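You operate a simulated robot arm through the tools that you are given. There is no shell and no other tool. Be economical: measure what you need, move in short steps, check, and stop when the job is done.

You are at the controls of a simulated robot arm. One attempt, no reset.

## Task
Fold the pale blue shirt on the folding board and lay it on the grey mat.
Fine: Throw flap one over and back, then flap two. The shirt stays folded; both flaps end flat.

The check looks at the end state, three seconds after you hand in, the way a careful person would. Anything else that was tipped, shoved, dropped, spilled or broken makes it a failure. Flat cloth is picked up by pressing the open fingertips on it (5 to 10 N) and closing them slowly along it; thin cloth reads only 2 to 8 mm in the jaws.

## Robot
A 7-joint arm with a two-finger parallel gripper, fixed in place. Base frame: the origin is at the foot of the arm, x ahead of it, y to its left, z up; the work surface is at about z = 956. Lengths are in mm, angles in degrees, forces in N, time in s.
With the tool pointing down near the work surface it reaches from about 340 to 760 mm from the base axis. Its first joint turns from -115.0 to 115.0 degrees. Payload 3.91 kg.
The TCP is the grasp point between the finger pads, 30 mm short of the fingertips. In the tool frame z runs along the fingers and y along their closing line. The gripper opens to 110 mm. The fingers are 20 mm wide and 10 mm thick; the gripper's body (48 by 112 mm) begins 55 mm behind the TCP.
Orientation is that of the tool frame in the base frame, as a unit quaternion [w, x, y, z]. With the fingers straight down and closing along the base's y, the tool's x points along the base's -x, its y along +y and its z along -z.

## Interface
- The arm moves only by the tool play_rows. Its argument "rows" is a list of rows, each a list of 3 entries, a list of its own where there are three numbers: the turn, a rotation vector about the tool's x, y, z in units of 60 degrees (1.0 is 60 degrees), then the shift along the tool's x, y, z in units of 300 mm (1.0 is 300 mm), then the gripper command, from -1 (fully open) to 1 (shut), values between in proportion. In form: [[[wx, wy, wz], [x, y, z], hand], ...]. A call has 1 to 8 rows; each row is the pose to reach, as a shift and turn from the pose commanded when the call began, along the tool's axes at that moment. A call with a number of a shift or a turn outside -1 to 1 is refused whole. Each row takes 0.2 s and may step no farther than 50 mm and 8.6 degrees from the row before; otherwise, or with a gripper value out of range, the whole call is refused. Where a pose cannot be reached the arm comes as near as it can. A force on the tool above 60 N (or 10 N above the force at the start of the call, whichever is more), or a blocked arm, ends the call early, and 0.2 s more pass. The fingers move at their own pace (about 108 mm/s each) and stop on an object; they squeeze with about 23 N. The grip force told is the motor's: it shows also when the fingers shut on nothing. Time passes only in rows, and 0.2 s behind the last, so rows that repeat a pose let the fingers close. It gives the time, the measured TCP pose, the force on the tool (base axes), the opening and the grip force at its end, in the units of the frame above (readings bear some noise).
- Cameras (640 x 400 px; columns grow to the right, rows downward): "scene" is fixed at [50.8, 498.8, 1699.7]; the picture's right is [-0.20, -0.98, 0.00], its down [-0.84, 0.17, -0.52] and it looks along [0.51, -0.11, -0.85] (base axes); focal length 322 px, centre (320, 200). "wrist" rides on the gripper at [72, 17, -103] in the tool frame; the picture's right is [-0.23, 0.97, 0.00], its down [-0.76, -0.18, -0.62] and it looks along [-0.61, -0.14, 0.78] (tool axes); focal length 222 px, centre (320, 200). There is no depth. A picture from a camera that has moved, and an enlarged one, comes with that camera's place and axes in the base frame and with its lens.
- snapshot(camera): a new picture of that camera. It takes no simulated time.
- raise_lower(by): slides the trunk up (or, below 0, down) by that many mm; the arm rides with it, the base frame stays. It gives what a move gives, with no picture.
- zoom(camera, box): a new picture of the part [left, top, right, bottom] of that camera's present view, enlarged. It takes no simulated time.
- sign_off(): hands the job in; it is judged then, once.

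Work in short steps. Places have to be worked out from the pictures, the camera data and where the tool is seen: move nearer, look again, correct. Check each grasp and each placing, and mend what went wrong. You have 120 turns and 84 pictures in all, those below and enlarged ones among them. Open the gripper and draw the arm clear of the work before you hand the job in, unless the task says otherwise; then end with one line.

The tools are called after "Emit:" as name(argument=value, ...) on one line, values as JSON. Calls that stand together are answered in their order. play_rows: Moves the arm, as the interface text tells. Its arguments: {"type":"object","properties":{"rows":{"type":"array","items":{"type":"array"}}},"required":["rows"]} The other tools are called the same way: raise_lower (by) slides the trunk up or down; snapshot (camera) takes a picture; zoom (camera, box) takes an enlarged picture of a part of a camera's view; sign_off () hands the job in.

At the start:

```text
clock: 0.0
position: [507.2, 71.4, 1221.3]
orientation: [-0.001, 0.0, 1.0, 0.0]
contact_force: [0.0, -0.1, -0.2]
opening: 110.0
gripper_force: 0.1
trunk travel left (down, up): [-850.0, 140.0]
```

scene: 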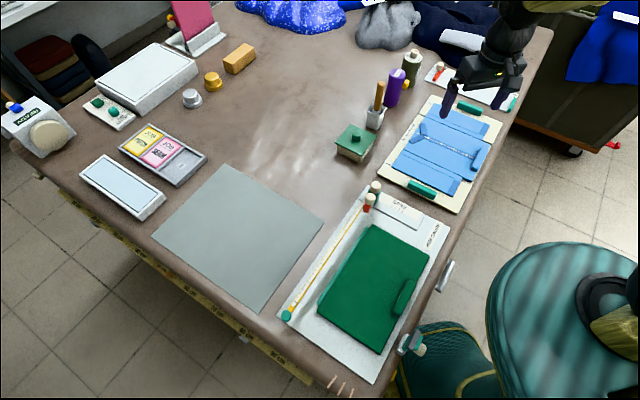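
wrist: 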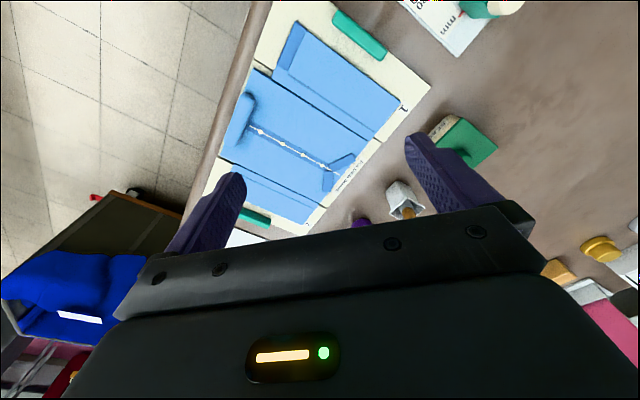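

I'll look closely at the folding board, where the shirt and the two green-tabbed flaps are.

Emit:
zoom(camera="scene", box=[360, 60, 540, 220])

Emit:
zoom(camera="wrist", box=[180, 0, 480, 240])

Emit:
zoom(camera="scene", box=[260, 160, 480, 390])

```text
2.50 times, centred on (450, 140) of scene
camera zoom: at [50.8, 498.8, 1699.7], right [-0.2, -0.98, 0.0], down [-0.84, 0.17, -0.52], along [0.51, -0.11, -0.85], focal length 805 px, centre (-5, 350)
```

zoom: 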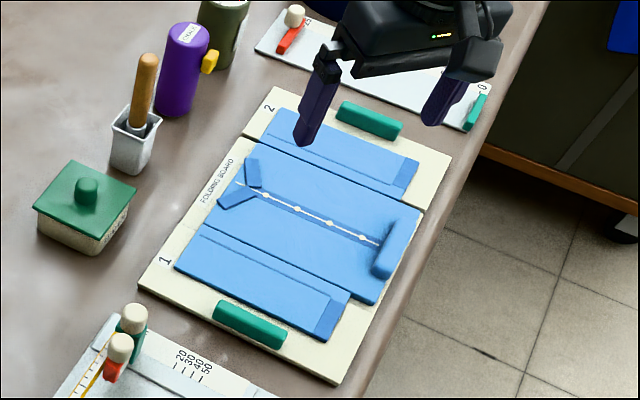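

```text
1.67 times, centred on (330, 120) of wrist
camera zoom: at [434.3, 88.8, 1326.5], right [0.23, 0.97, 0.0], down [0.76, -0.18, 0.62], along [0.61, -0.14, -0.78], focal length 370 px, centre (303, 333)
```

zoom: 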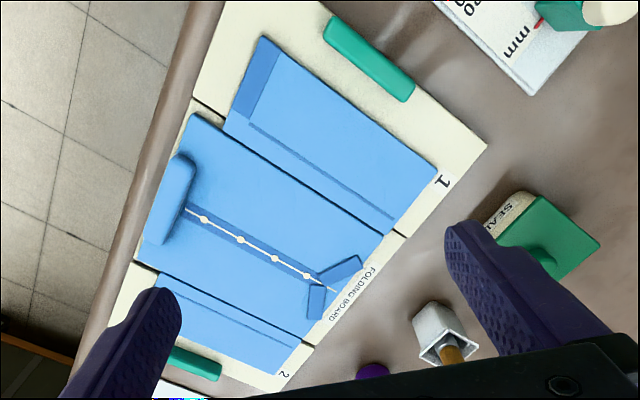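

```text
1.74 times, centred on (370, 275) of scene
camera zoom: at [50.8, 498.8, 1699.7], right [-0.2, -0.98, 0.0], down [-0.84, 0.17, -0.52], along [0.51, -0.11, -0.85], focal length 560 px, centre (233, 70)
```

zoom: 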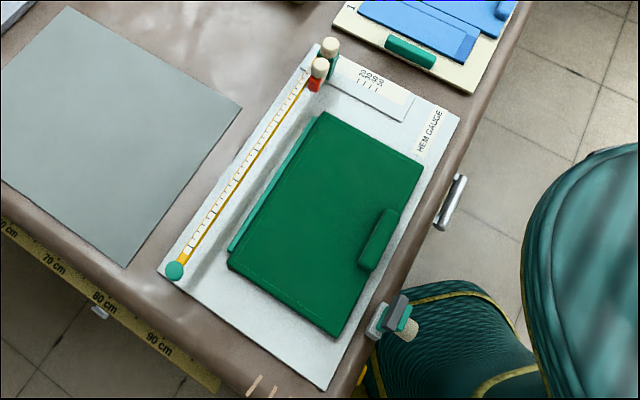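

The board is a rectangle with long axis about -44°. Flap 1's handle is near (460,134), flap 2's near (723,-128), and the hinges run along the other diagonal. I'll rotate the tool 44° and come nearer to flap 1 for a closer look.

Emit:
play_rows(rows=[[[0, 0, 0.1], [0.02, 0.026, 0.046], -1], [[0, 0, 0.19], [0.04, 0.052, 0.092], -1], [[0, 0, 0.28], [0.06, 0.079, 0.139], -1], [[0, 0, 0.37], [0.08, 0.105, 0.185], -1], [[0, 0, 0.46], [0.1, 0.131, 0.231], -1], [[0, 0, 0.55], [0.12, 0.157, 0.277], -1], [[0, 0, 0.64], [0.14, 0.184, 0.324], -1], [[0, 0, 0.73], [0.157, 0.21, 0.37], -1]])

Emit:
snapshot(camera="wrist")

Emit:
snapshot(camera="scene")

```text
clock: 1.8
position: [459.7, 135.2, 1108.6]
orientation: [0.0, 0.374, 0.928, 0.0]
contact_force: [-0.1, -0.1, 0.0]
opening: 109.9
gripper_force: 0.2
trunk travel left (down, up): [-850.0, 140.0]
```

```text
78 pictures are left
camera wrist: at [419.2, 198.0, 1214.2], right [0.84, 0.54, 0.0], down [0.43, -0.66, 0.62], along [0.34, -0.52, -0.78], focal length 222 px, centre (320, 200)
```

wrist: 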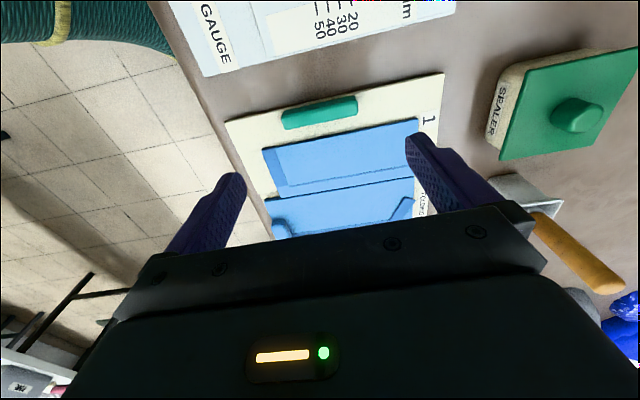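

```text
77 pictures are left
```

scene: 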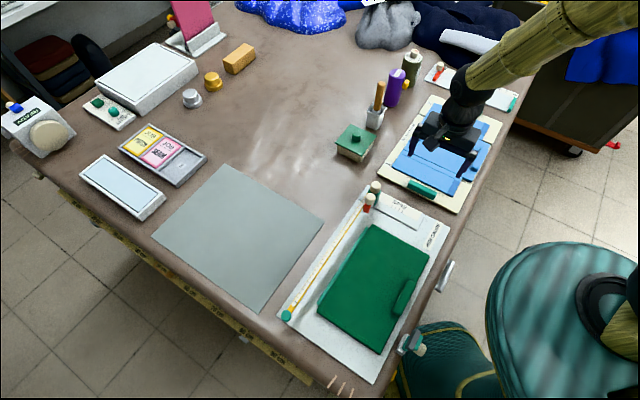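

Emit:
zoom(camera="wrist", box=[220, 60, 460, 240])

Emit:
zoom(camera="scene", box=[370, 150, 480, 220])

```text
2.22 times, centred on (340, 150) of wrist
camera zoom: at [419.2, 198.0, 1214.2], right [0.84, 0.54, 0.0], down [0.43, -0.66, 0.62], along [0.34, -0.52, -0.78], focal length 494 px, centre (276, 311)
```

zoom: 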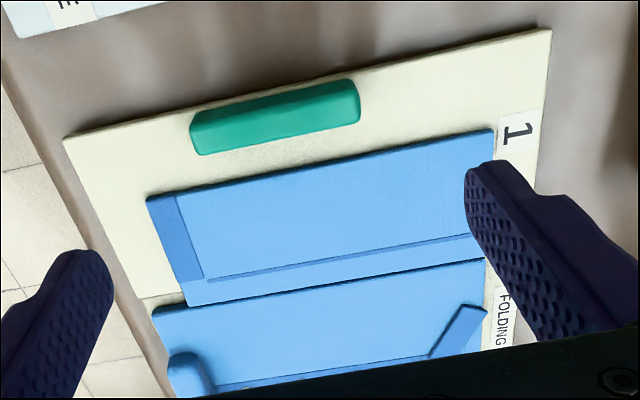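

```text
5.71 times, centred on (425, 185) of scene
camera zoom: at [50.8, 498.8, 1699.7], right [-0.2, -0.98, 0.0], down [-0.84, 0.17, -0.52], along [0.51, -0.11, -0.85], focal length 1839 px, centre (-280, 286)
```

zoom: 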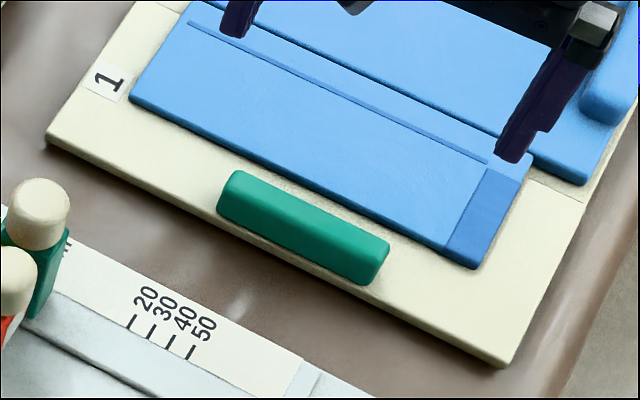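

Each handle is a bar about 80×20 mm on top of its flap, near the outer edge. I plan to grip the bar by its ends, with fingers closing along the hinge axis, so it can pivot between the pads. First I'll test in free air whether the tool can lean 60° back over the centre panel.

Emit:
play_rows(rows=[[[0, 0.125, 0], [-0.1, 0, -0.04], -1], [[0, 0.25, 0], [-0.2, 0, -0.08], -1], [[0, 0.375, 0], [-0.3, 0, -0.12], -1], [[0, 0.5, 0], [-0.4, 0, -0.14], -1], [[0, 0.625, 0], [-0.5, 0, -0.16], -1], [[0, 0.75, 0], [-0.6, 0, -0.18], -1], [[0, 0.875, 0], [-0.7, 0, -0.19], -1], [[0, 1.0, 0], [-0.8, 0, -0.2], -1]])

Emit:
snapshot(camera="scene")

```text
clock: 3.6
position: [609.4, -6.5, 1164.3]
orientation: [-0.426, 0.326, 0.828, 0.163]
contact_force: [0.8, 0.4, 1.1]
opening: 109.9
gripper_force: 0.0
out of reach, approached as far as the arm can: row 8
trunk travel left (down, up): [-850.0, 140.0]
```

```text
74 pictures are left
```

scene: 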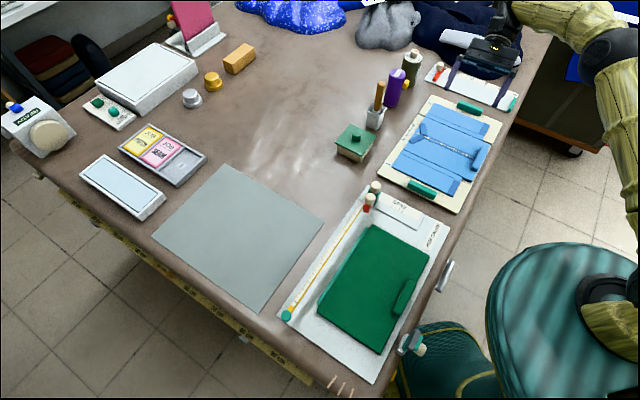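

The tool reaches about a 54° lean there, so I can carry the flap past 130°, let it drop, and later hook it back. Now I return to vertical above handle 1.

Emit:
play_rows(rows=[[[0, -0.125, 0], [0.0075, 0, 0.111], -1], [[0, -0.25, 0], [0.015, 0, 0.222], -1], [[0, -0.375, 0], [0.0225, 0, 0.333], -1], [[0, -0.5, 0], [0.03, 0, 0.445], -1], [[0, -0.625, 0], [0.0375, 0, 0.556], -1], [[0, -0.75, 0], [0.045, 0, 0.667], -1], [[0, -0.875, 0], [0.0525, 0, 0.778], -1], [[0, -1.0, 0], [0.06, 0, 0.89], -1]])

Emit:
snapshot(camera="wrist")

```text
clock: 5.4
position: [443.9, 145.8, 1025.0]
orientation: [0.047, 0.364, 0.93, -0.023]
contact_force: [-0.5, -0.3, -0.4]
opening: 109.8
gripper_force: 0.1
trunk travel left (down, up): [-850.0, 140.0]
```

```text
73 pictures are left
camera wrist: at [394.8, 215.5, 1121.8], right [0.83, 0.56, 0.01], down [0.39, -0.6, 0.7], along [0.4, -0.57, -0.71], focal length 222 px, centre (320, 200)
```

wrist: 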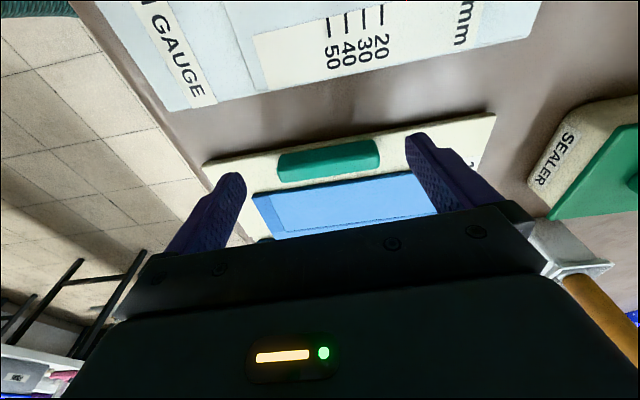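

Tool leans -6° and sits ~18 mm outside of the handle line; I straighten it and descend to just above gripping depth over the handle (est. centre 459,136).

Emit:
play_rows(rows=[[[0, 0.05, 0], [-0.04, 0.008, 0.02], -1], [[0, 0.1, 0], [-0.053, 0.0113, 0.04], -1], [[0, 0.1, 0], [-0.053, 0.0113, 0.06], -1], [[0, 0.1, 0], [-0.053, 0.0113, 0.079], -1]])

Emit:
zoom(camera="wrist", box=[160, 80, 520, 260])

Emit:
zoom(camera="scene", box=[370, 140, 480, 210])

```text
clock: 6.4
position: [459.7, 135.7, 999.4]
orientation: [-0.004, 0.363, 0.932, -0.003]
contact_force: [0.2, 0.1, -0.1]
opening: 110.0
gripper_force: 0.0
trunk travel left (down, up): [-850.0, 140.0]
```

```text
1.78 times, centred on (340, 170) of wrist
camera zoom: at [419.0, 196.9, 1105.6], right [0.83, 0.56, -0.01], down [0.45, -0.64, 0.62], along [0.34, -0.52, -0.78], focal length 395 px, centre (284, 253)
```

zoom: 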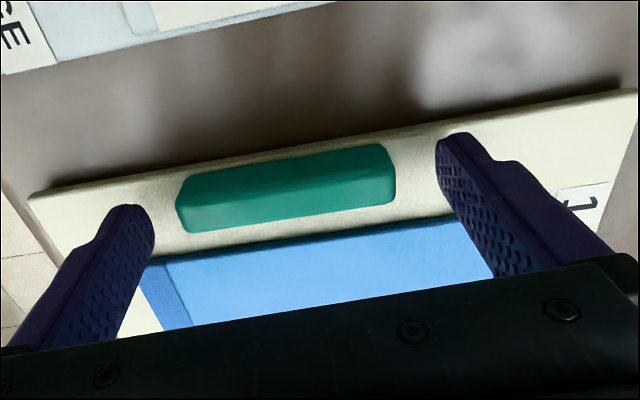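

```text
5.71 times, centred on (425, 175) of scene
camera zoom: at [50.8, 498.8, 1699.7], right [-0.2, -0.98, 0.0], down [-0.84, 0.17, -0.52], along [0.51, -0.11, -0.85], focal length 1839 px, centre (-280, 343)
```

zoom: 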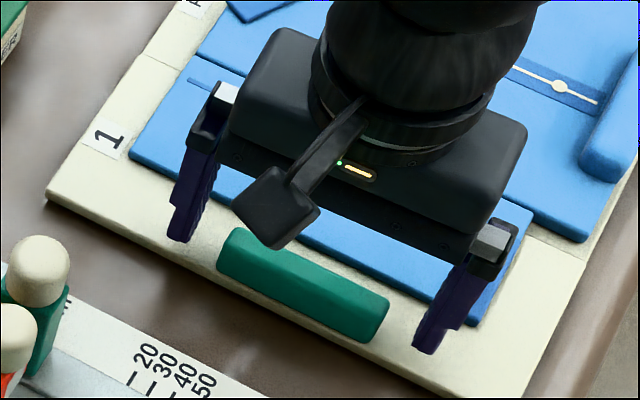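

Fingers straddle the handle centrally with tips a few mm above the flap. Closing on the handle ends.

Emit:
play_rows(rows=[[[0, 0, 0], [0, 0, 0], 0.0], [[0, 0, 0], [0, 0, 0], 0.4], [[0, 0, 0], [0, 0, 0], 0.6], [[0, 0, 0], [0, 0, 0], 0.6]])

Emit:
zoom(camera="wrist", box=[160, 80, 520, 260])

```text
clock: 7.4
position: [459.2, 134.5, 1001.2]
orientation: [-0.003, 0.363, 0.932, -0.003]
contact_force: [-2.0, -0.5, -0.5]
opening: 79.6
gripper_force: 45.3
trunk travel left (down, up): [-850.0, 140.0]
```

```text
1.78 times, centred on (340, 170) of wrist
camera zoom: at [418.6, 197.2, 1105.6], right [0.83, 0.56, -0.01], down [0.45, -0.64, 0.62], along [0.34, -0.52, -0.78], focal length 395 px, centre (284, 253)
```

zoom: 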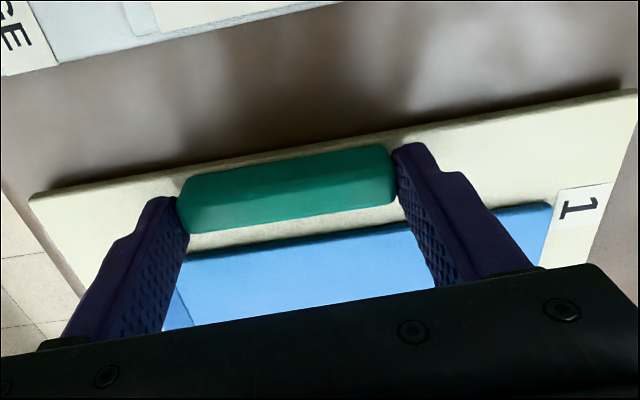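

Gripped: 79.6 mm opening on the handle. Now I lift along the hinge arc (radius about 95 mm), leaning the tool slightly, for the first 36°.

Emit:
play_rows(rows=[[[0, 0.0585, 0], [-0.0133, 0, -0.049], 0.6], [[0, 0.117, 0], [-0.0347, 0, -0.0957], 0.6], [[0, 0.175, 0], [-0.0627, 0, -0.139], 0.6], [[0, 0.233, 0], [-0.0973, 0, -0.178], 0.6]])

Emit:
zoom(camera="scene", box=[370, 70, 530, 220])

Emit:
snapshot(camera="wrist")

```text
clock: 8.4
position: [480.2, 113.7, 1053.8]
orientation: [-0.118, 0.361, 0.924, 0.04]
contact_force: [-11.4, -5.7, -13.8]
opening: 80.0
gripper_force: 44.8
trunk travel left (down, up): [-850.0, 140.0]
```

```text
2.67 times, centred on (450, 145) of scene
camera zoom: at [50.8, 498.8, 1699.7], right [-0.2, -0.98, 0.0], down [-0.84, 0.17, -0.52], along [0.51, -0.11, -0.85], focal length 858 px, centre (-27, 347)
```

zoom: 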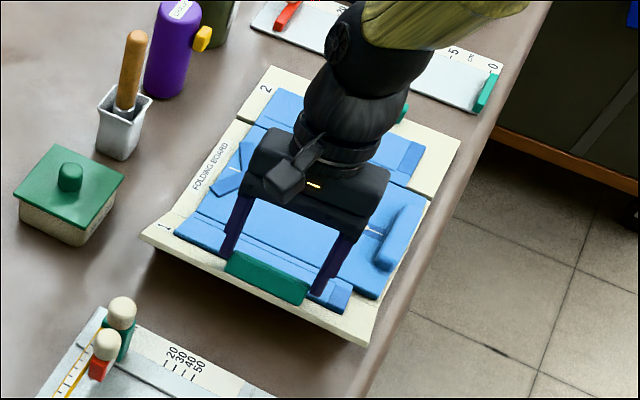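

```text
68 pictures are left
camera wrist: at [460.6, 157.7, 1173.0], right [0.82, 0.57, -0.07], down [0.54, -0.73, 0.42], along [0.19, -0.38, -0.91], focal length 222 px, centre (320, 200)
```

wrist: 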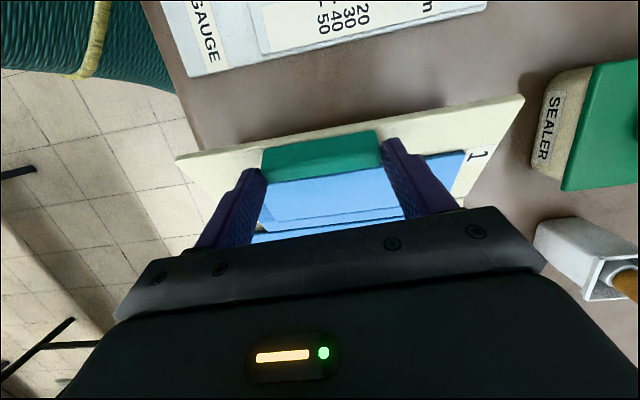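

Flap 1 is lifting cleanly and the grip pivots as planned. Continuing the arc from 36° to 72°, then to 108°.

Emit:
play_rows(rows=[[[0, 0.0585, 0], [-0.0313, 0, -0.0422], 0.6], [[0, 0.117, 0], [-0.0687, 0, -0.0793], 0.6], [[0, 0.175, 0], [-0.112, 0, -0.1107], 0.6], [[0, 0.233, 0], [-0.1597, 0, -0.1357], 0.6], [[0, 0.293, 0], [-0.2107, 0, -0.1533], 0.6], [[0, 0.35, 0], [-0.2637, 0, -0.163], 0.6], [[0, 0.41, 0], [-0.318, 0, -0.165], 0.6], [[0, 0.467, 0], [-0.372, 0, -0.1577], 0.6]])

Emit:
zoom(camera="scene", box=[370, 70, 530, 220])

Emit:
snapshot(camera="wrist")

```text
clock: 10.2
position: [575.0, 37.3, 1070.5]
orientation: [-0.336, 0.341, 0.869, 0.128]
contact_force: [0.9, 0.6, 0.4]
opening: 22.1
gripper_force: 0.1
trunk travel left (down, up): [-850.0, 140.0]
```

```text
2.67 times, centred on (450, 145) of scene
camera zoom: at [50.8, 498.8, 1699.7], right [-0.2, -0.98, 0.0], down [-0.84, 0.17, -0.52], along [0.51, -0.11, -0.85], focal length 858 px, centre (-27, 347)
```

zoom: 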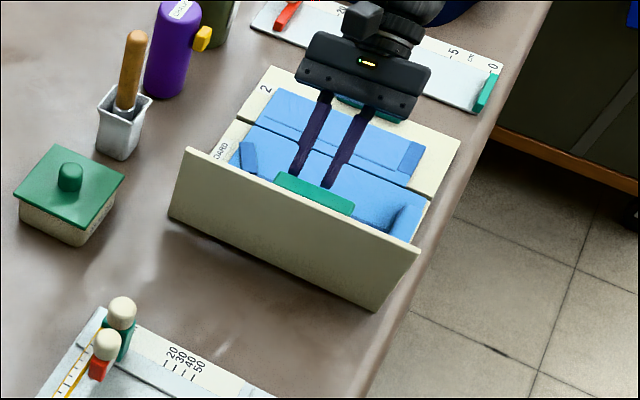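

```text
66 pictures are left
camera wrist: at [598.8, 39.0, 1196.0], right [0.78, 0.6, -0.16], down [0.6, -0.8, -0.05], along [-0.16, -0.06, -0.99], focal length 222 px, centre (320, 200)
```

wrist: 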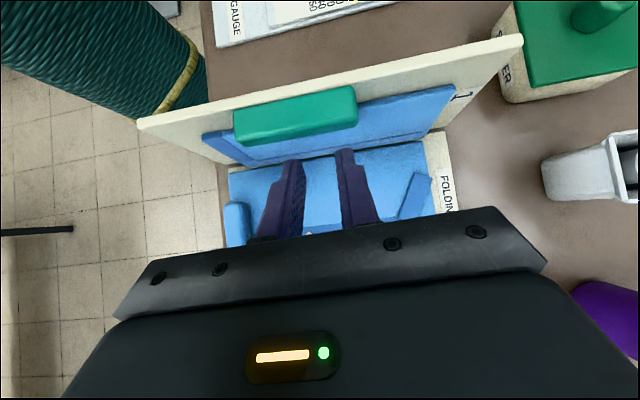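

The handle slipped out of the pads near vertical, and the flap is standing at roughly 80°. I raise the tool clear and check whether the flap stays there.

Emit:
play_rows(rows=[[[0, 0, 0], [0.1, 0, -0.111], 0.6], [[0, 0, 0], [0.2, 0, -0.223], 0.6]])

Emit:
zoom(camera="scene", box=[370, 70, 530, 220])

```text
clock: 10.8
position: [570.8, 36.2, 1164.1]
orientation: [-0.336, 0.34, 0.869, 0.128]
contact_force: [-1.4, -0.5, 0.5]
opening: 21.6
gripper_force: 0.0
trunk travel left (down, up): [-850.0, 140.0]
```

```text
2.67 times, centred on (450, 145) of scene
camera zoom: at [50.8, 498.8, 1699.7], right [-0.2, -0.98, 0.0], down [-0.84, 0.17, -0.52], along [0.51, -0.11, -0.85], focal length 858 px, centre (-27, 347)
```

zoom: 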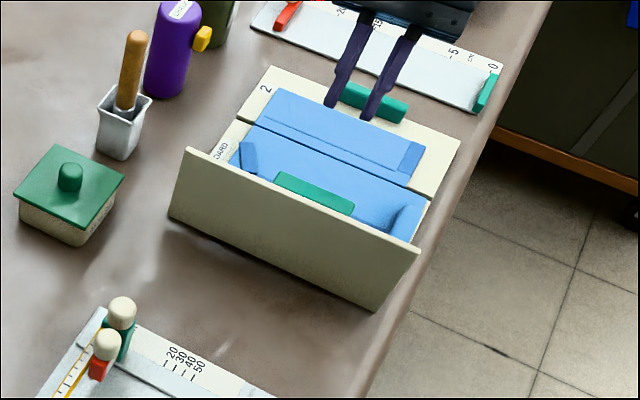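

The hinge has friction and the flap holds its angle, so I can simply push it. I move over to its outer side and straighten the tool.

Emit:
play_rows(rows=[[[0, -0.117, 0], [0.05, 0, 0.045], 0.6], [[0, -0.235, 0], [0.1, 0, 0.09], 0.6], [[0, -0.352, 0], [0.15, 0, 0.135], 0.6], [[0, -0.47, 0], [0.2, 0, 0.18], 0.6], [[0, -0.588, 0], [0.25, 0, 0.225], 0.8], [[0, -0.705, 0], [0.297, 0, 0.268], 1]])

Emit:
snapshot(camera="wrist")

Emit:
zoom(camera="scene", box=[370, 70, 530, 220])

```text
clock: 12.2
position: [480.0, 116.3, 1163.3]
orientation: [0.0, 0.363, 0.932, -0.005]
contact_force: [0.1, -0.1, 0.2]
opening: 0.0
gripper_force: 23.2
trunk travel left (down, up): [-850.0, 140.0]
```

```text
64 pictures are left
camera wrist: at [438.6, 180.0, 1267.6], right [0.83, 0.56, -0.01], down [0.44, -0.64, 0.63], along [0.35, -0.52, -0.78], focal length 222 px, centre (320, 200)
```

wrist: 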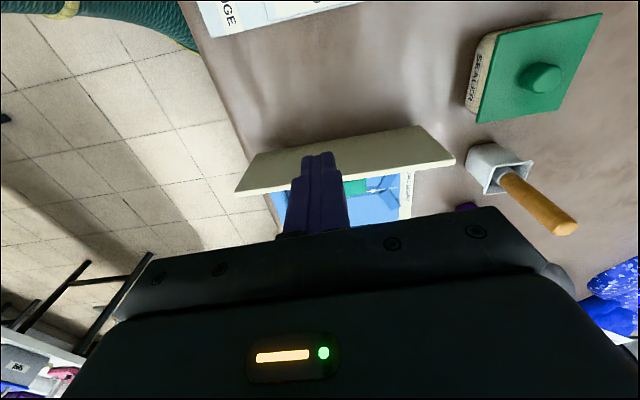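

```text
2.67 times, centred on (450, 145) of scene
camera zoom: at [50.8, 498.8, 1699.7], right [-0.2, -0.98, 0.0], down [-0.84, 0.17, -0.52], along [0.51, -0.11, -0.85], focal length 858 px, centre (-27, 347)
```

zoom: 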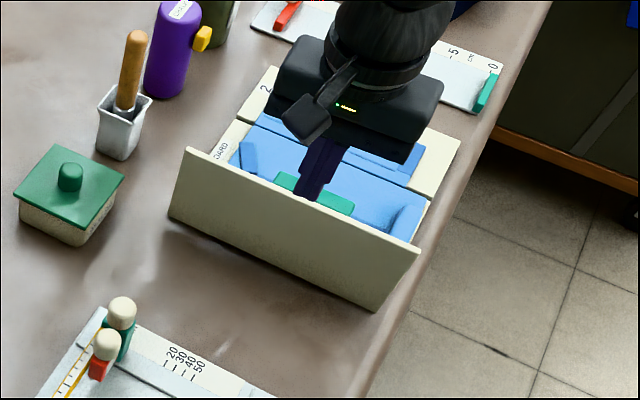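

Flap 1 is about vertical, with hinge at e1≈328 and the tool ~50 mm outside it. I descend beside it and push it over with the closed fingertips, following its arc to about 130°.

Emit:
play_rows(rows=[[[0, 0, 0], [0, 0, 0.145], 1], [[0, 0, 0], [0, 0, 0.29], 1], [[0, 0, 0], [-0.08, 0, 0.29], 1], [[0, 0, 0], [-0.16, 0, 0.29], 1], [[0, 0, 0], [-0.205, 0, 0.293], 1], [[0, 0, 0], [-0.252, 0, 0.297], 1], [[0, 0, 0], [-0.293, 0, 0.317], 1], [[0, 0, 0], [-0.335, 0, 0.337], 1]])

Emit:
zoom(camera="scene", box=[370, 70, 530, 220])

```text
clock: 14.0
position: [542.3, 64.6, 1068.1]
orientation: [-0.011, 0.357, 0.934, -0.001]
contact_force: [-25.7, 18.2, 9.0]
opening: 0.0
gripper_force: 23.0
trunk travel left (down, up): [-850.0, 140.0]
stopped in row 8: the force on the tool passed its limit (the readings are from after the stop); the commanded pose is now the measured one
```

```text
2.67 times, centred on (450, 145) of scene
camera zoom: at [50.8, 498.8, 1699.7], right [-0.2, -0.98, 0.0], down [-0.84, 0.17, -0.52], along [0.51, -0.11, -0.85], focal length 858 px, centre (-27, 347)
```

zoom: 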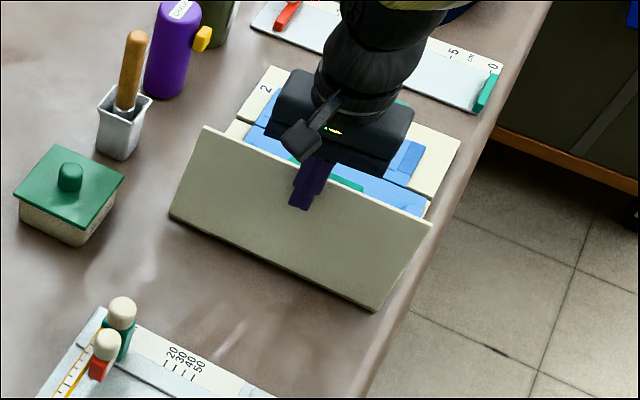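

The flap is at ~114° and stiffly damped (31 N at this speed). I continue the push in smaller steps along the arc.

Emit:
play_rows(rows=[[[0, 0, 0], [-0.023, 0, 0.01], 1], [[0, 0, 0], [-0.048, 0, 0.02], 1], [[0, 0, 0], [-0.068, 0, 0.033], 1], [[0, 0, 0], [-0.087, 0, 0.047], 1], [[0, 0, 0], [-0.103, 0, 0.062], 1], [[0, 0, 0], [-0.12, 0, 0.08], 1], [[0, 0, 0], [-0.133, 0, 0.097], 1], [[0, 0, 0], [-0.143, 0, 0.113], 1]])

Emit:
zoom(camera="scene", box=[370, 70, 530, 220])

```text
clock: 14.3
position: [543.2, 66.9, 1063.6]
orientation: [-0.016, 0.356, 0.935, 0.0]
contact_force: [-18.0, 16.3, 9.7]
opening: 0.1
gripper_force: 23.0
trunk travel left (down, up): [-850.0, 140.0]
stopped in row 1: the force on the tool passed its limit (the readings are from after the stop); the commanded pose is now the measured one
```

```text
2.67 times, centred on (450, 145) of scene
camera zoom: at [50.8, 498.8, 1699.7], right [-0.2, -0.98, 0.0], down [-0.84, 0.17, -0.52], along [0.51, -0.11, -0.85], focal length 858 px, centre (-27, 347)
```

zoom: 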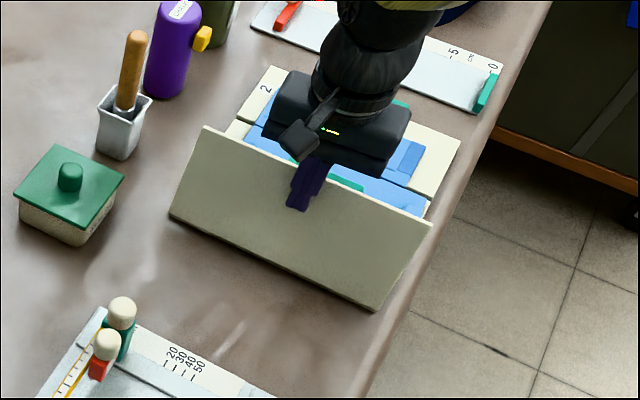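

Something blocks firmly at ~114°. I look from the wrist and the full scene before pushing more.

Emit:
snapshot(camera="wrist")

Emit:
zoom(camera="scene", box=[395, 90, 495, 160])

```text
60 pictures are left
camera wrist: at [503.5, 125.5, 1172.2], right [0.82, 0.58, -0.02], down [0.47, -0.65, 0.6], along [0.33, -0.5, -0.8], focal length 222 px, centre (320, 200)
```

wrist: 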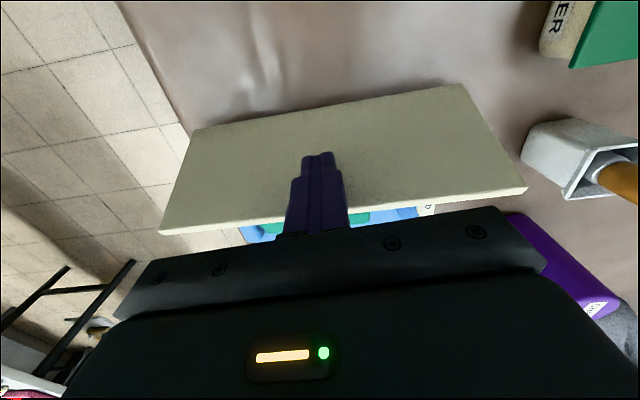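

```text
5.71 times, centred on (445, 125) of scene
camera zoom: at [50.8, 498.8, 1699.7], right [-0.2, -0.98, 0.0], down [-0.84, 0.17, -0.52], along [0.51, -0.11, -0.85], focal length 1839 px, centre (-394, 629)
```

zoom: 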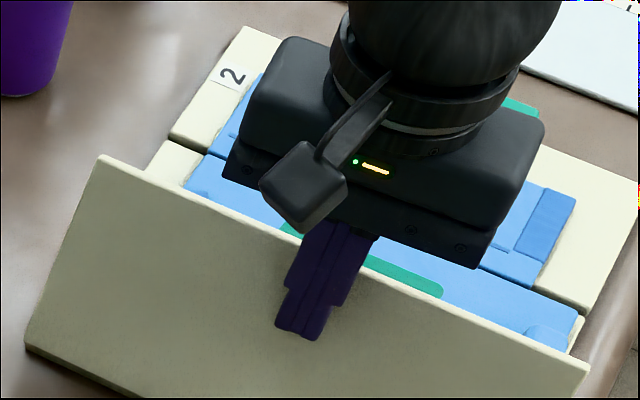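

Contact is only at the fingertip, at 26 N normal force, so the resistance is real. I back off and rise to get better leverage near the flap's top edge, and see whether the flap springs back.

Emit:
play_rows(rows=[[[0, 0.03, 0], [0.05, 0, -0.02], 1], [[0, 0.03, 0], [0.05, 0, -0.05], 1], [[0, 0.03, 0], [0.05, 0, -0.05], 1]])

Emit:
zoom(camera="scene", box=[370, 70, 530, 220])

```text
clock: 15.1
position: [537.6, 69.5, 1078.6]
orientation: [-0.027, 0.358, 0.933, 0.005]
contact_force: [-0.6, -0.1, -0.1]
opening: 0.0
gripper_force: 22.8
trunk travel left (down, up): [-850.0, 140.0]
```

```text
2.67 times, centred on (450, 145) of scene
camera zoom: at [50.8, 498.8, 1699.7], right [-0.2, -0.98, 0.0], down [-0.84, 0.17, -0.52], along [0.51, -0.11, -0.85], focal length 858 px, centre (-27, 347)
```

zoom: 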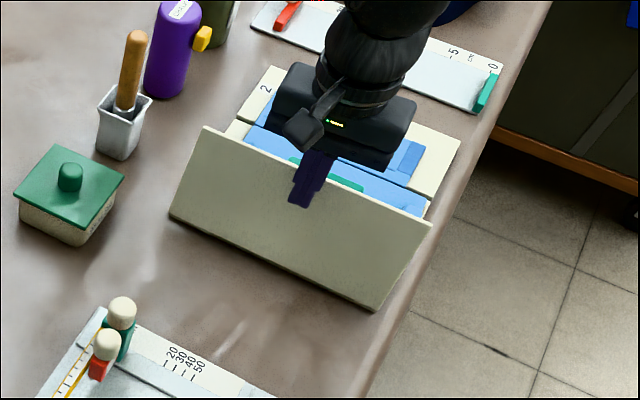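

The flap stays put with no spring-back, so the hinge is just damped. I push slowly near the top edge.

Emit:
play_rows(rows=[[[0, 0, 0], [-0.013, 0, 0], 1], [[0, 0, 0], [-0.02, 0, 0], 1], [[0, 0, 0], [-0.027, 0, 0], 1], [[0, 0, 0], [-0.034, 0, 0.001], 1], [[0, 0, 0], [-0.041, 0, 0.002], 1], [[0, 0, 0], [-0.048, 0, 0.003], 1], [[0, 0, 0], [-0.055, 0, 0.005], 1], [[0, 0, 0], [-0.062, 0, 0.007], 1]])

Emit:
zoom(camera="scene", box=[370, 70, 530, 220])

```text
clock: 16.9
position: [547.7, 61.4, 1077.3]
orientation: [-0.029, 0.356, 0.934, 0.003]
contact_force: [-15.0, 14.2, 17.8]
opening: 0.2
gripper_force: 22.8
trunk travel left (down, up): [-850.0, 140.0]
```

```text
2.67 times, centred on (450, 145) of scene
camera zoom: at [50.8, 498.8, 1699.7], right [-0.2, -0.98, 0.0], down [-0.84, 0.17, -0.52], along [0.51, -0.11, -0.85], focal length 858 px, centre (-27, 347)
```

zoom: 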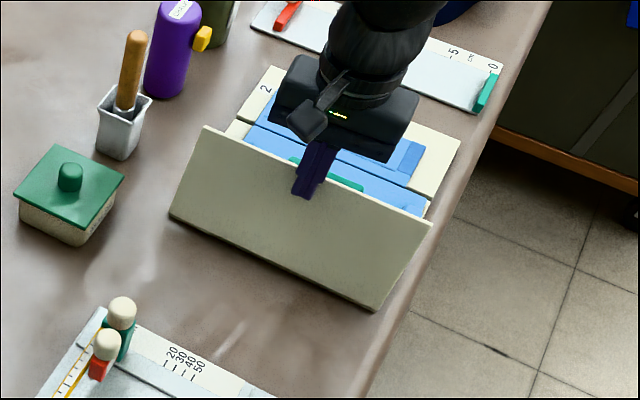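

No motion at 27 N: this looks like the flap's stop, about 113°. The shirt part may already have dropped over, so I rise and look straight down at the centre panel.

Emit:
play_rows(rows=[[[0, 0, 0], [0.05, 0, -0.1], 1], [[0, 0, 0], [0.05, 0, -0.25], 1], [[0, 0.117, 0], [-0.05, 0, -0.35], 1], [[0, 0.235, 0], [-0.15, 0, -0.4], 1], [[0, 0.352, 0], [-0.25, 0, -0.4], 1], [[0, 0.47, 0], [-0.35, 0, -0.4], 1], [[0, 0.588, 0], [-0.45, 0, -0.4], 1], [[0, 0.705, 0], [-0.5, 0, -0.4], 1]])

Emit:
snapshot(camera="wrist")

Emit:
zoom(camera="scene", box=[370, 70, 530, 220])

```text
clock: 18.7
position: [639.4, -39.5, 1190.1]
orientation: [-0.327, 0.34, 0.874, 0.118]
contact_force: [0.1, 0.3, 0.6]
opening: 0.1
gripper_force: 22.8
out of reach, approached as far as the arm can: row 7, 8
trunk travel left (down, up): [-850.0, 140.0]
```

```text
56 pictures are left
camera wrist: at [662.2, -33.5, 1315.5], right [0.78, 0.6, -0.16], down [0.61, -0.79, -0.02], along [-0.14, -0.08, -0.99], focal length 222 px, centre (320, 200)
```

wrist: 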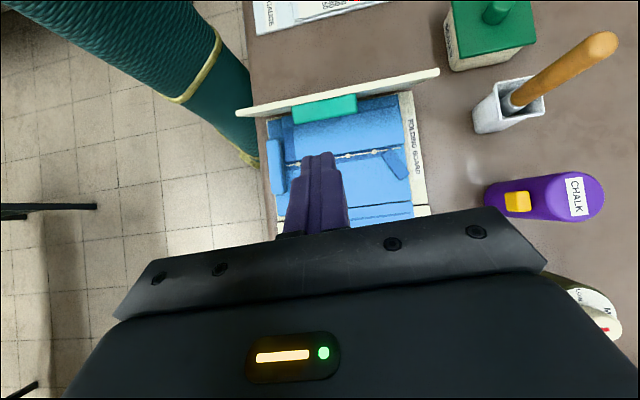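

```text
2.67 times, centred on (450, 145) of scene
camera zoom: at [50.8, 498.8, 1699.7], right [-0.2, -0.98, 0.0], down [-0.84, 0.17, -0.52], along [0.51, -0.11, -0.85], focal length 858 px, centre (-27, 347)
```

zoom: 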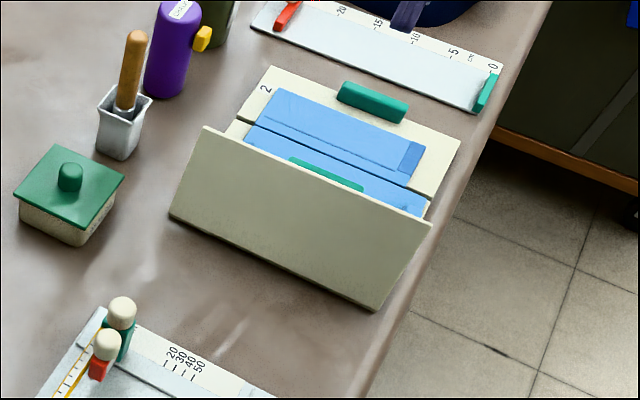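

Emit:
zoom(camera="wrist", box=[220, 50, 450, 240])

```text
2.11 times, centred on (335, 145) of wrist
camera zoom: at [662.2, -33.5, 1315.5], right [0.78, 0.6, -0.16], down [0.61, -0.79, -0.02], along [-0.14, -0.08, -0.99], focal length 468 px, centre (288, 316)
```

zoom: 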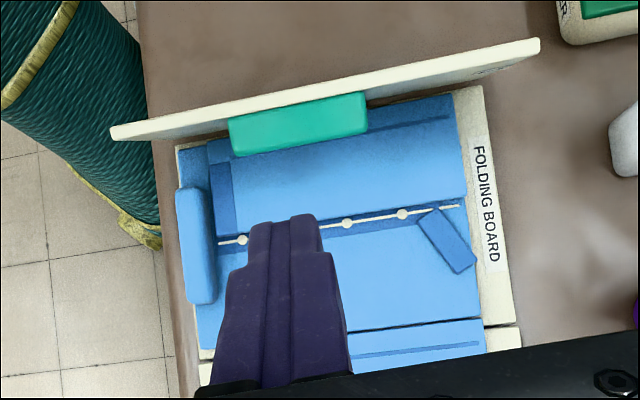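

Excellent: the shirt's first side has already folded onto the centre and the flap simply stops at ~113°. Now I bring the tool vertical on the inner side, to push the flap back by its handle.

Emit:
play_rows(rows=[[[0, -0.115, 0], [-0.005, 0, 0.055], 1], [[0, -0.23, 0], [-0.01, 0, 0.11], 1], [[0, -0.345, 0], [-0.015, 0, 0.165], 1], [[0, -0.46, 0], [-0.02, 0, 0.22], 1], [[0, -0.575, 0], [-0.025, 0, 0.275], 1], [[0, -0.69, 0], [-0.029, 0, 0.328], 1]])

Emit:
zoom(camera="scene", box=[370, 70, 530, 220])

```text
clock: 20.1
position: [598.1, 1.0, 1108.8]
orientation: [0.004, 0.358, 0.934, -0.009]
contact_force: [0.0, 0.3, 0.0]
opening: 0.0
gripper_force: 23.1
trunk travel left (down, up): [-850.0, 140.0]
```

```text
2.67 times, centred on (450, 145) of scene
camera zoom: at [50.8, 498.8, 1699.7], right [-0.2, -0.98, 0.0], down [-0.84, 0.17, -0.52], along [0.51, -0.11, -0.85], focal length 858 px, centre (-27, 347)
```

zoom: 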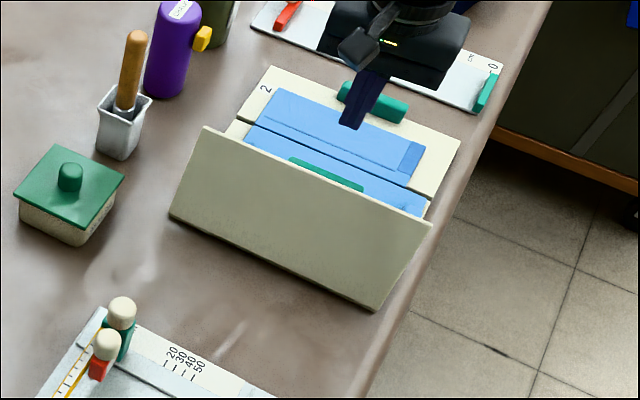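

Descend inside and push the handle back outward, to about 70°.

Emit:
play_rows(rows=[[[0, 0, 0], [0, 0, 0.155], 1], [[0, 0, 0], [0.117, 0, 0.155], 1], [[0, 0, 0], [0.158, 0, 0.15], 1], [[0, 0, 0], [0.198, 0, 0.135], 1], [[0, 0, 0], [0.238, 0, 0.11], 1], [[0, 0, 0], [0.278, 0, 0.11], 1], [[0, 0, 0], [0.315, 0, 0.11], 1], [[0, 0, 0], [0.352, 0, 0.11], 1]])

Emit:
zoom(camera="scene", box=[370, 70, 530, 220])

```text
clock: 21.9
position: [519.6, 70.4, 1077.1]
orientation: [0.003, 0.357, 0.934, -0.008]
contact_force: [-1.0, 0.7, -0.6]
opening: 0.0
gripper_force: 23.3
trunk travel left (down, up): [-850.0, 140.0]
```

```text
2.67 times, centred on (450, 145) of scene
camera zoom: at [50.8, 498.8, 1699.7], right [-0.2, -0.98, 0.0], down [-0.84, 0.17, -0.52], along [0.51, -0.11, -0.85], focal length 858 px, centre (-27, 347)
```

zoom: 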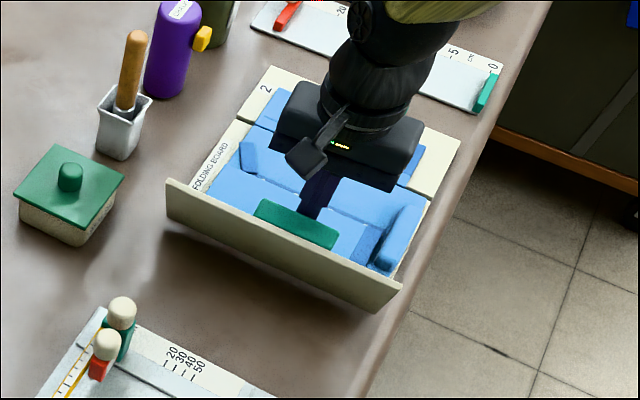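

The shirt stays folded and the flap is returning. I continue pushing it down flat.

Emit:
play_rows(rows=[[[0, 0, 0], [0.053, 0, 0], 1], [[0, 0, 0], [0.11, 0, 0.005], 1], [[0, 0, 0], [0.16, 0, 0.02], 1], [[0, 0, 0], [0.21, 0, 0.053], 1], [[0, 0, 0], [0.24, 0, 0.09], 1], [[0, 0, 0], [0.263, 0, 0.13], 1], [[0, 0, 0], [0.283, 0, 0.17], 1], [[0, 0, 0], [0.297, 0, 0.2], 1]])

Emit:
zoom(camera="scene", box=[370, 70, 530, 220])

```text
clock: 23.7
position: [453.7, 128.9, 1015.7]
orientation: [0.002, 0.357, 0.934, -0.007]
contact_force: [0.4, 0.3, 0.0]
opening: 0.2
gripper_force: 23.0
trunk travel left (down, up): [-850.0, 140.0]
```

```text
2.67 times, centred on (450, 145) of scene
camera zoom: at [50.8, 498.8, 1699.7], right [-0.2, -0.98, 0.0], down [-0.84, 0.17, -0.52], along [0.51, -0.11, -0.85], focal length 858 px, centre (-27, 347)
```

zoom: 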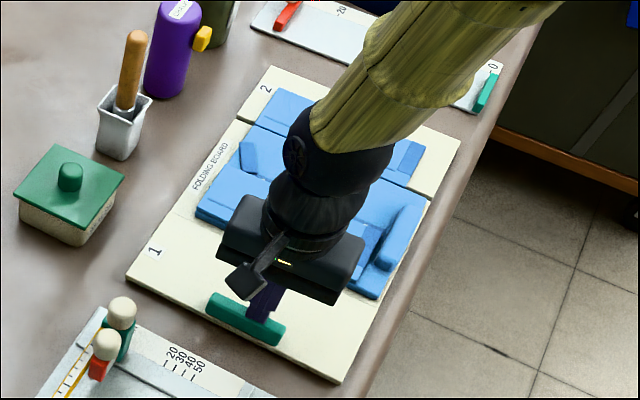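

Flap 1 is flat again with the first fold in place. Now I rise and travel over to flap 2's handle.

Emit:
play_rows(rows=[[[0, 0, 0], [0, 0, -0.15], 1], [[0, 0, 0], [-0.05, 0, -0.3], 0], [[0, 0, 0], [-0.2, 0, -0.32], -1], [[0, 0, 0], [-0.36, 0, -0.32], -1], [[0, 0, 0], [-0.52, 0, -0.32], -1], [[0, 0, 0], [-0.68, 0, -0.32], -1], [[0, 0, 0], [-0.84, 0, -0.32], -1], [[0, 0, 0], [-1.0, 0, -0.32], -1]])

Emit:
snapshot(camera="wrist")

Emit:
zoom(camera="scene", box=[370, 70, 530, 220])

```text
clock: 25.5
position: [680.2, -70.0, 1113.3]
orientation: [0.002, 0.358, 0.934, -0.007]
contact_force: [0.0, -0.6, 0.1]
opening: 110.0
gripper_force: 0.0
trunk travel left (down, up): [-850.0, 140.0]
```

```text
50 pictures are left
camera wrist: at [637.3, -8.2, 1217.7], right [0.82, 0.57, -0.01], down [0.45, -0.63, 0.63], along [0.36, -0.52, -0.77], focal length 222 px, centre (320, 200)
```

wrist: 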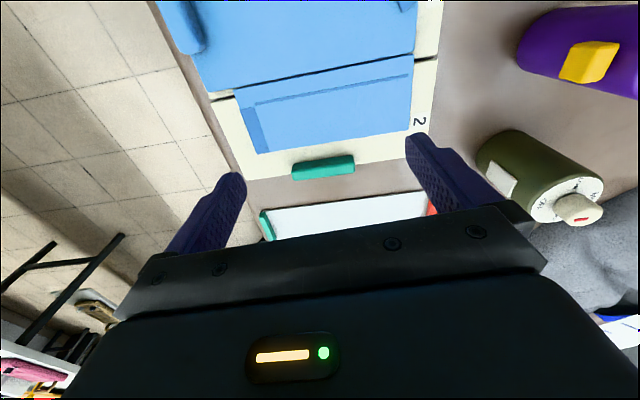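

```text
2.67 times, centred on (450, 145) of scene
camera zoom: at [50.8, 498.8, 1699.7], right [-0.2, -0.98, 0.0], down [-0.84, 0.17, -0.52], along [0.51, -0.11, -0.85], focal length 858 px, centre (-27, 347)
```

zoom: 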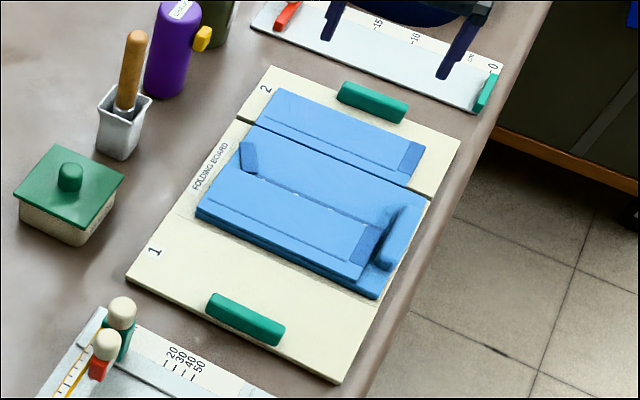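

Flap 2's handle is near (717,-118). I correct the yaw a little and move above it at lower height for a refined look.

Emit:
play_rows(rows=[[[0, 0, 0.025], [-0.09, -0.015, 0], -1], [[0, 0, 0.05], [-0.18, -0.031, 0.08], -1], [[0, 0, 0.05], [-0.18, -0.031, 0.16], -1], [[0, 0, 0.05], [-0.18, -0.031, 0.243], -1]])

Emit:
snapshot(camera="wrist")

Emit:
zoom(camera="scene", box=[410, 70, 520, 140])

```text
clock: 26.5
position: [711.0, -113.9, 1039.5]
orientation: [0.002, 0.382, 0.924, -0.008]
contact_force: [0.2, -0.2, -0.2]
opening: 110.4
gripper_force: 0.1
trunk travel left (down, up): [-850.0, 140.0]
```

```text
48 pictures are left
camera wrist: at [671.4, -48.2, 1144.1], right [0.85, 0.53, -0.01], down [0.41, -0.65, 0.63], along [0.33, -0.54, -0.77], focal length 222 px, centre (320, 200)
```

wrist: 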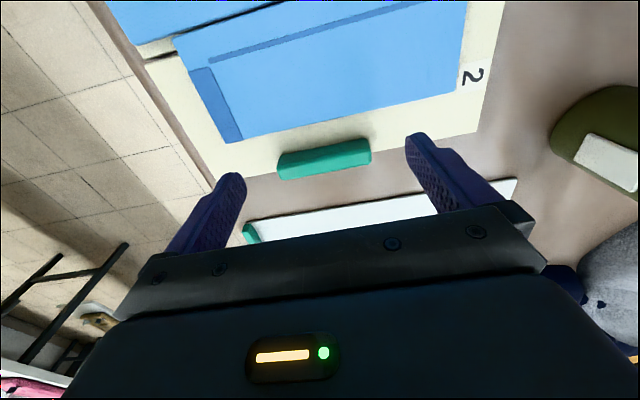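

```text
5.71 times, centred on (465, 105) of scene
camera zoom: at [50.8, 498.8, 1699.7], right [-0.2, -0.98, 0.0], down [-0.84, 0.17, -0.52], along [0.51, -0.11, -0.85], focal length 1839 px, centre (-509, 743)
```

zoom: 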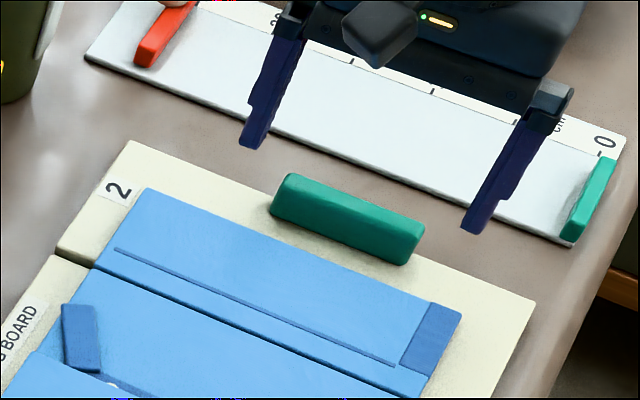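

Handle 2 refined to about (720,-123). Moving 13 mm outward and descending to gripping height.

Emit:
play_rows(rows=[[[0, 0, 0], [-0.0433, 0, 0.03], -1], [[0, 0, 0], [-0.0433, 0, 0.08], -1], [[0, 0, 0], [-0.0433, 0, 0.128], -1]])

Emit:
zoom(camera="wrist", box=[160, 80, 520, 260])

Emit:
zoom(camera="scene", box=[410, 70, 520, 140])

```text
clock: 27.3
position: [720.5, -124.0, 1002.2]
orientation: [0.003, 0.382, 0.924, -0.007]
contact_force: [-1.0, 0.0, 0.7]
opening: 110.0
gripper_force: 0.1
trunk travel left (down, up): [-850.0, 140.0]
```

```text
1.78 times, centred on (340, 170) of wrist
camera zoom: at [680.8, -59.1, 1106.1], right [0.85, 0.53, -0.01], down [0.41, -0.65, 0.63], along [0.33, -0.54, -0.77], focal length 395 px, centre (284, 253)
```

zoom: 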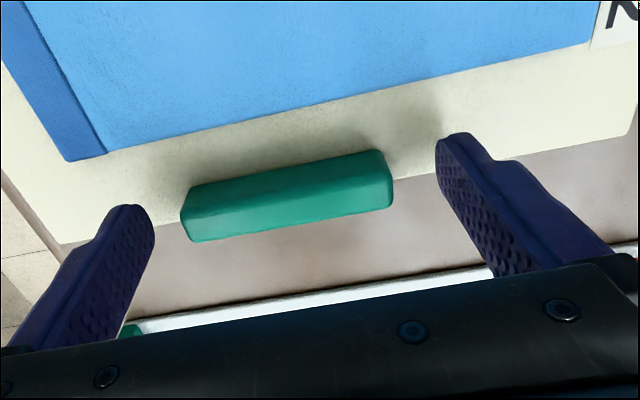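

```text
5.71 times, centred on (465, 105) of scene
camera zoom: at [50.8, 498.8, 1699.7], right [-0.2, -0.98, 0.0], down [-0.84, 0.17, -0.52], along [0.51, -0.11, -0.85], focal length 1839 px, centre (-509, 743)
```

zoom: 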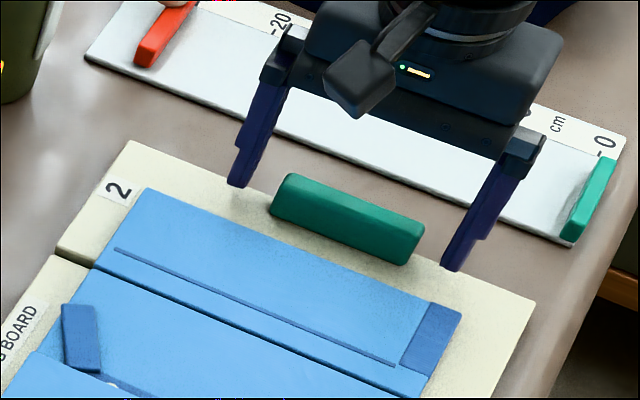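

Alignment matches the handle-1 view. Shift 2 mm outward and 2 mm down, then close.

Emit:
play_rows(rows=[[[0, 0, 0], [-0.007, 0, 0.007], -0.6], [[0, 0, 0], [-0.007, 0, 0.007], 0.0], [[0, 0, 0], [-0.007, 0, 0.007], 0.4], [[0, 0, 0], [-0.007, 0, 0.007], 0.6], [[0, 0, 0], [-0.007, 0, 0.007], 0.6]])

```text
clock: 28.5
position: [719.9, -125.4, 1001.2]
orientation: [0.003, 0.382, 0.924, -0.008]
contact_force: [-6.1, -3.4, -0.4]
opening: 79.2
gripper_force: 44.8
trunk travel left (down, up): [-850.0, 140.0]
```

Gripped (79.2 mm). Lifting flap 2 along the mirrored arc to ~72°.

Emit:
play_rows(rows=[[[0, -0.0585, 0], [0.0133, 0, -0.049], 0.6], [[0, -0.117, 0], [0.0347, 0, -0.0957], 0.6], [[0, -0.175, 0], [0.0627, 0, -0.139], 0.6], [[0, -0.233, 0], [0.0973, 0, -0.178], 0.6], [[0, -0.293, 0], [0.138, 0, -0.2113], 0.6], [[0, -0.35, 0], [0.1833, 0, -0.2383], 0.6], [[0, -0.41, 0], [0.233, 0, -0.2583], 0.6], [[0, -0.467, 0], [0.285, 0, -0.271], 0.6]])

Emit:
zoom(camera="scene", box=[370, 70, 530, 220])

```text
clock: 30.3
position: [659.9, -65.7, 1082.5]
orientation: [0.228, 0.37, 0.895, -0.098]
contact_force: [-1.6, -20.2, -0.2]
opening: 79.8
gripper_force: 45.0
trunk travel left (down, up): [-850.0, 140.0]
```

```text
2.67 times, centred on (450, 145) of scene
camera zoom: at [50.8, 498.8, 1699.7], right [-0.2, -0.98, 0.0], down [-0.84, 0.17, -0.52], along [0.51, -0.11, -0.85], focal length 858 px, centre (-27, 347)
```

zoom: 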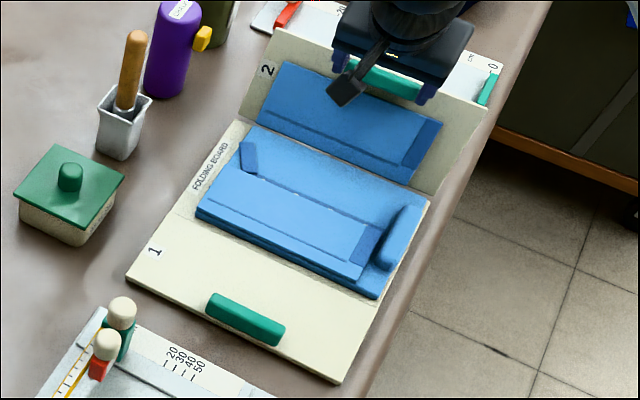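

Grip held at ~72°. Continuing gently to ~108°.

Emit:
play_rows(rows=[[[0, -0.029, 0], [0.0227, 0, -0.0147], 0.6], [[0, -0.058, 0], [0.0453, 0, -0.0293], 0.6], [[0, -0.088, 0], [0.07, 0, -0.041], 0.6], [[0, -0.117, 0], [0.0943, 0, -0.0517], 0.6], [[0, -0.146, 0], [0.12, 0, -0.06], 0.6], [[0, -0.175, 0], [0.1467, 0, -0.0667], 0.6], [[0, -0.205, 0], [0.174, 0, -0.07], 0.6], [[0, -0.234, 0], [0.201, 0, -0.073], 0.6]])

Emit:
zoom(camera="scene", box=[370, 70, 530, 220])

```text
clock: 32.1
position: [614.0, -20.7, 1071.2]
orientation: [0.334, 0.354, 0.861, -0.145]
contact_force: [-3.5, -12.0, 11.7]
opening: 78.9
gripper_force: 44.8
trunk travel left (down, up): [-850.0, 140.0]
```

```text
2.67 times, centred on (450, 145) of scene
camera zoom: at [50.8, 498.8, 1699.7], right [-0.2, -0.98, 0.0], down [-0.84, 0.17, -0.52], along [0.51, -0.11, -0.85], focal length 858 px, centre (-27, 347)
```

zoom: 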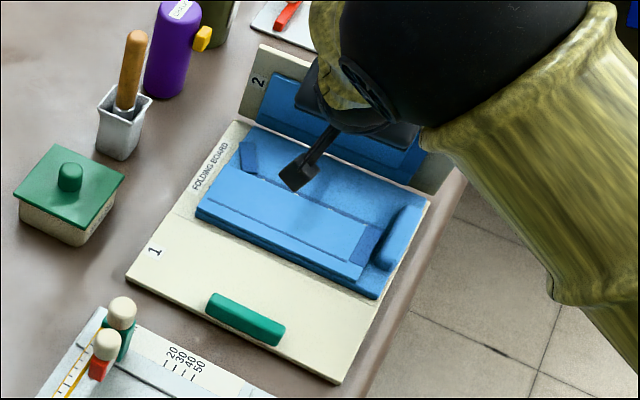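

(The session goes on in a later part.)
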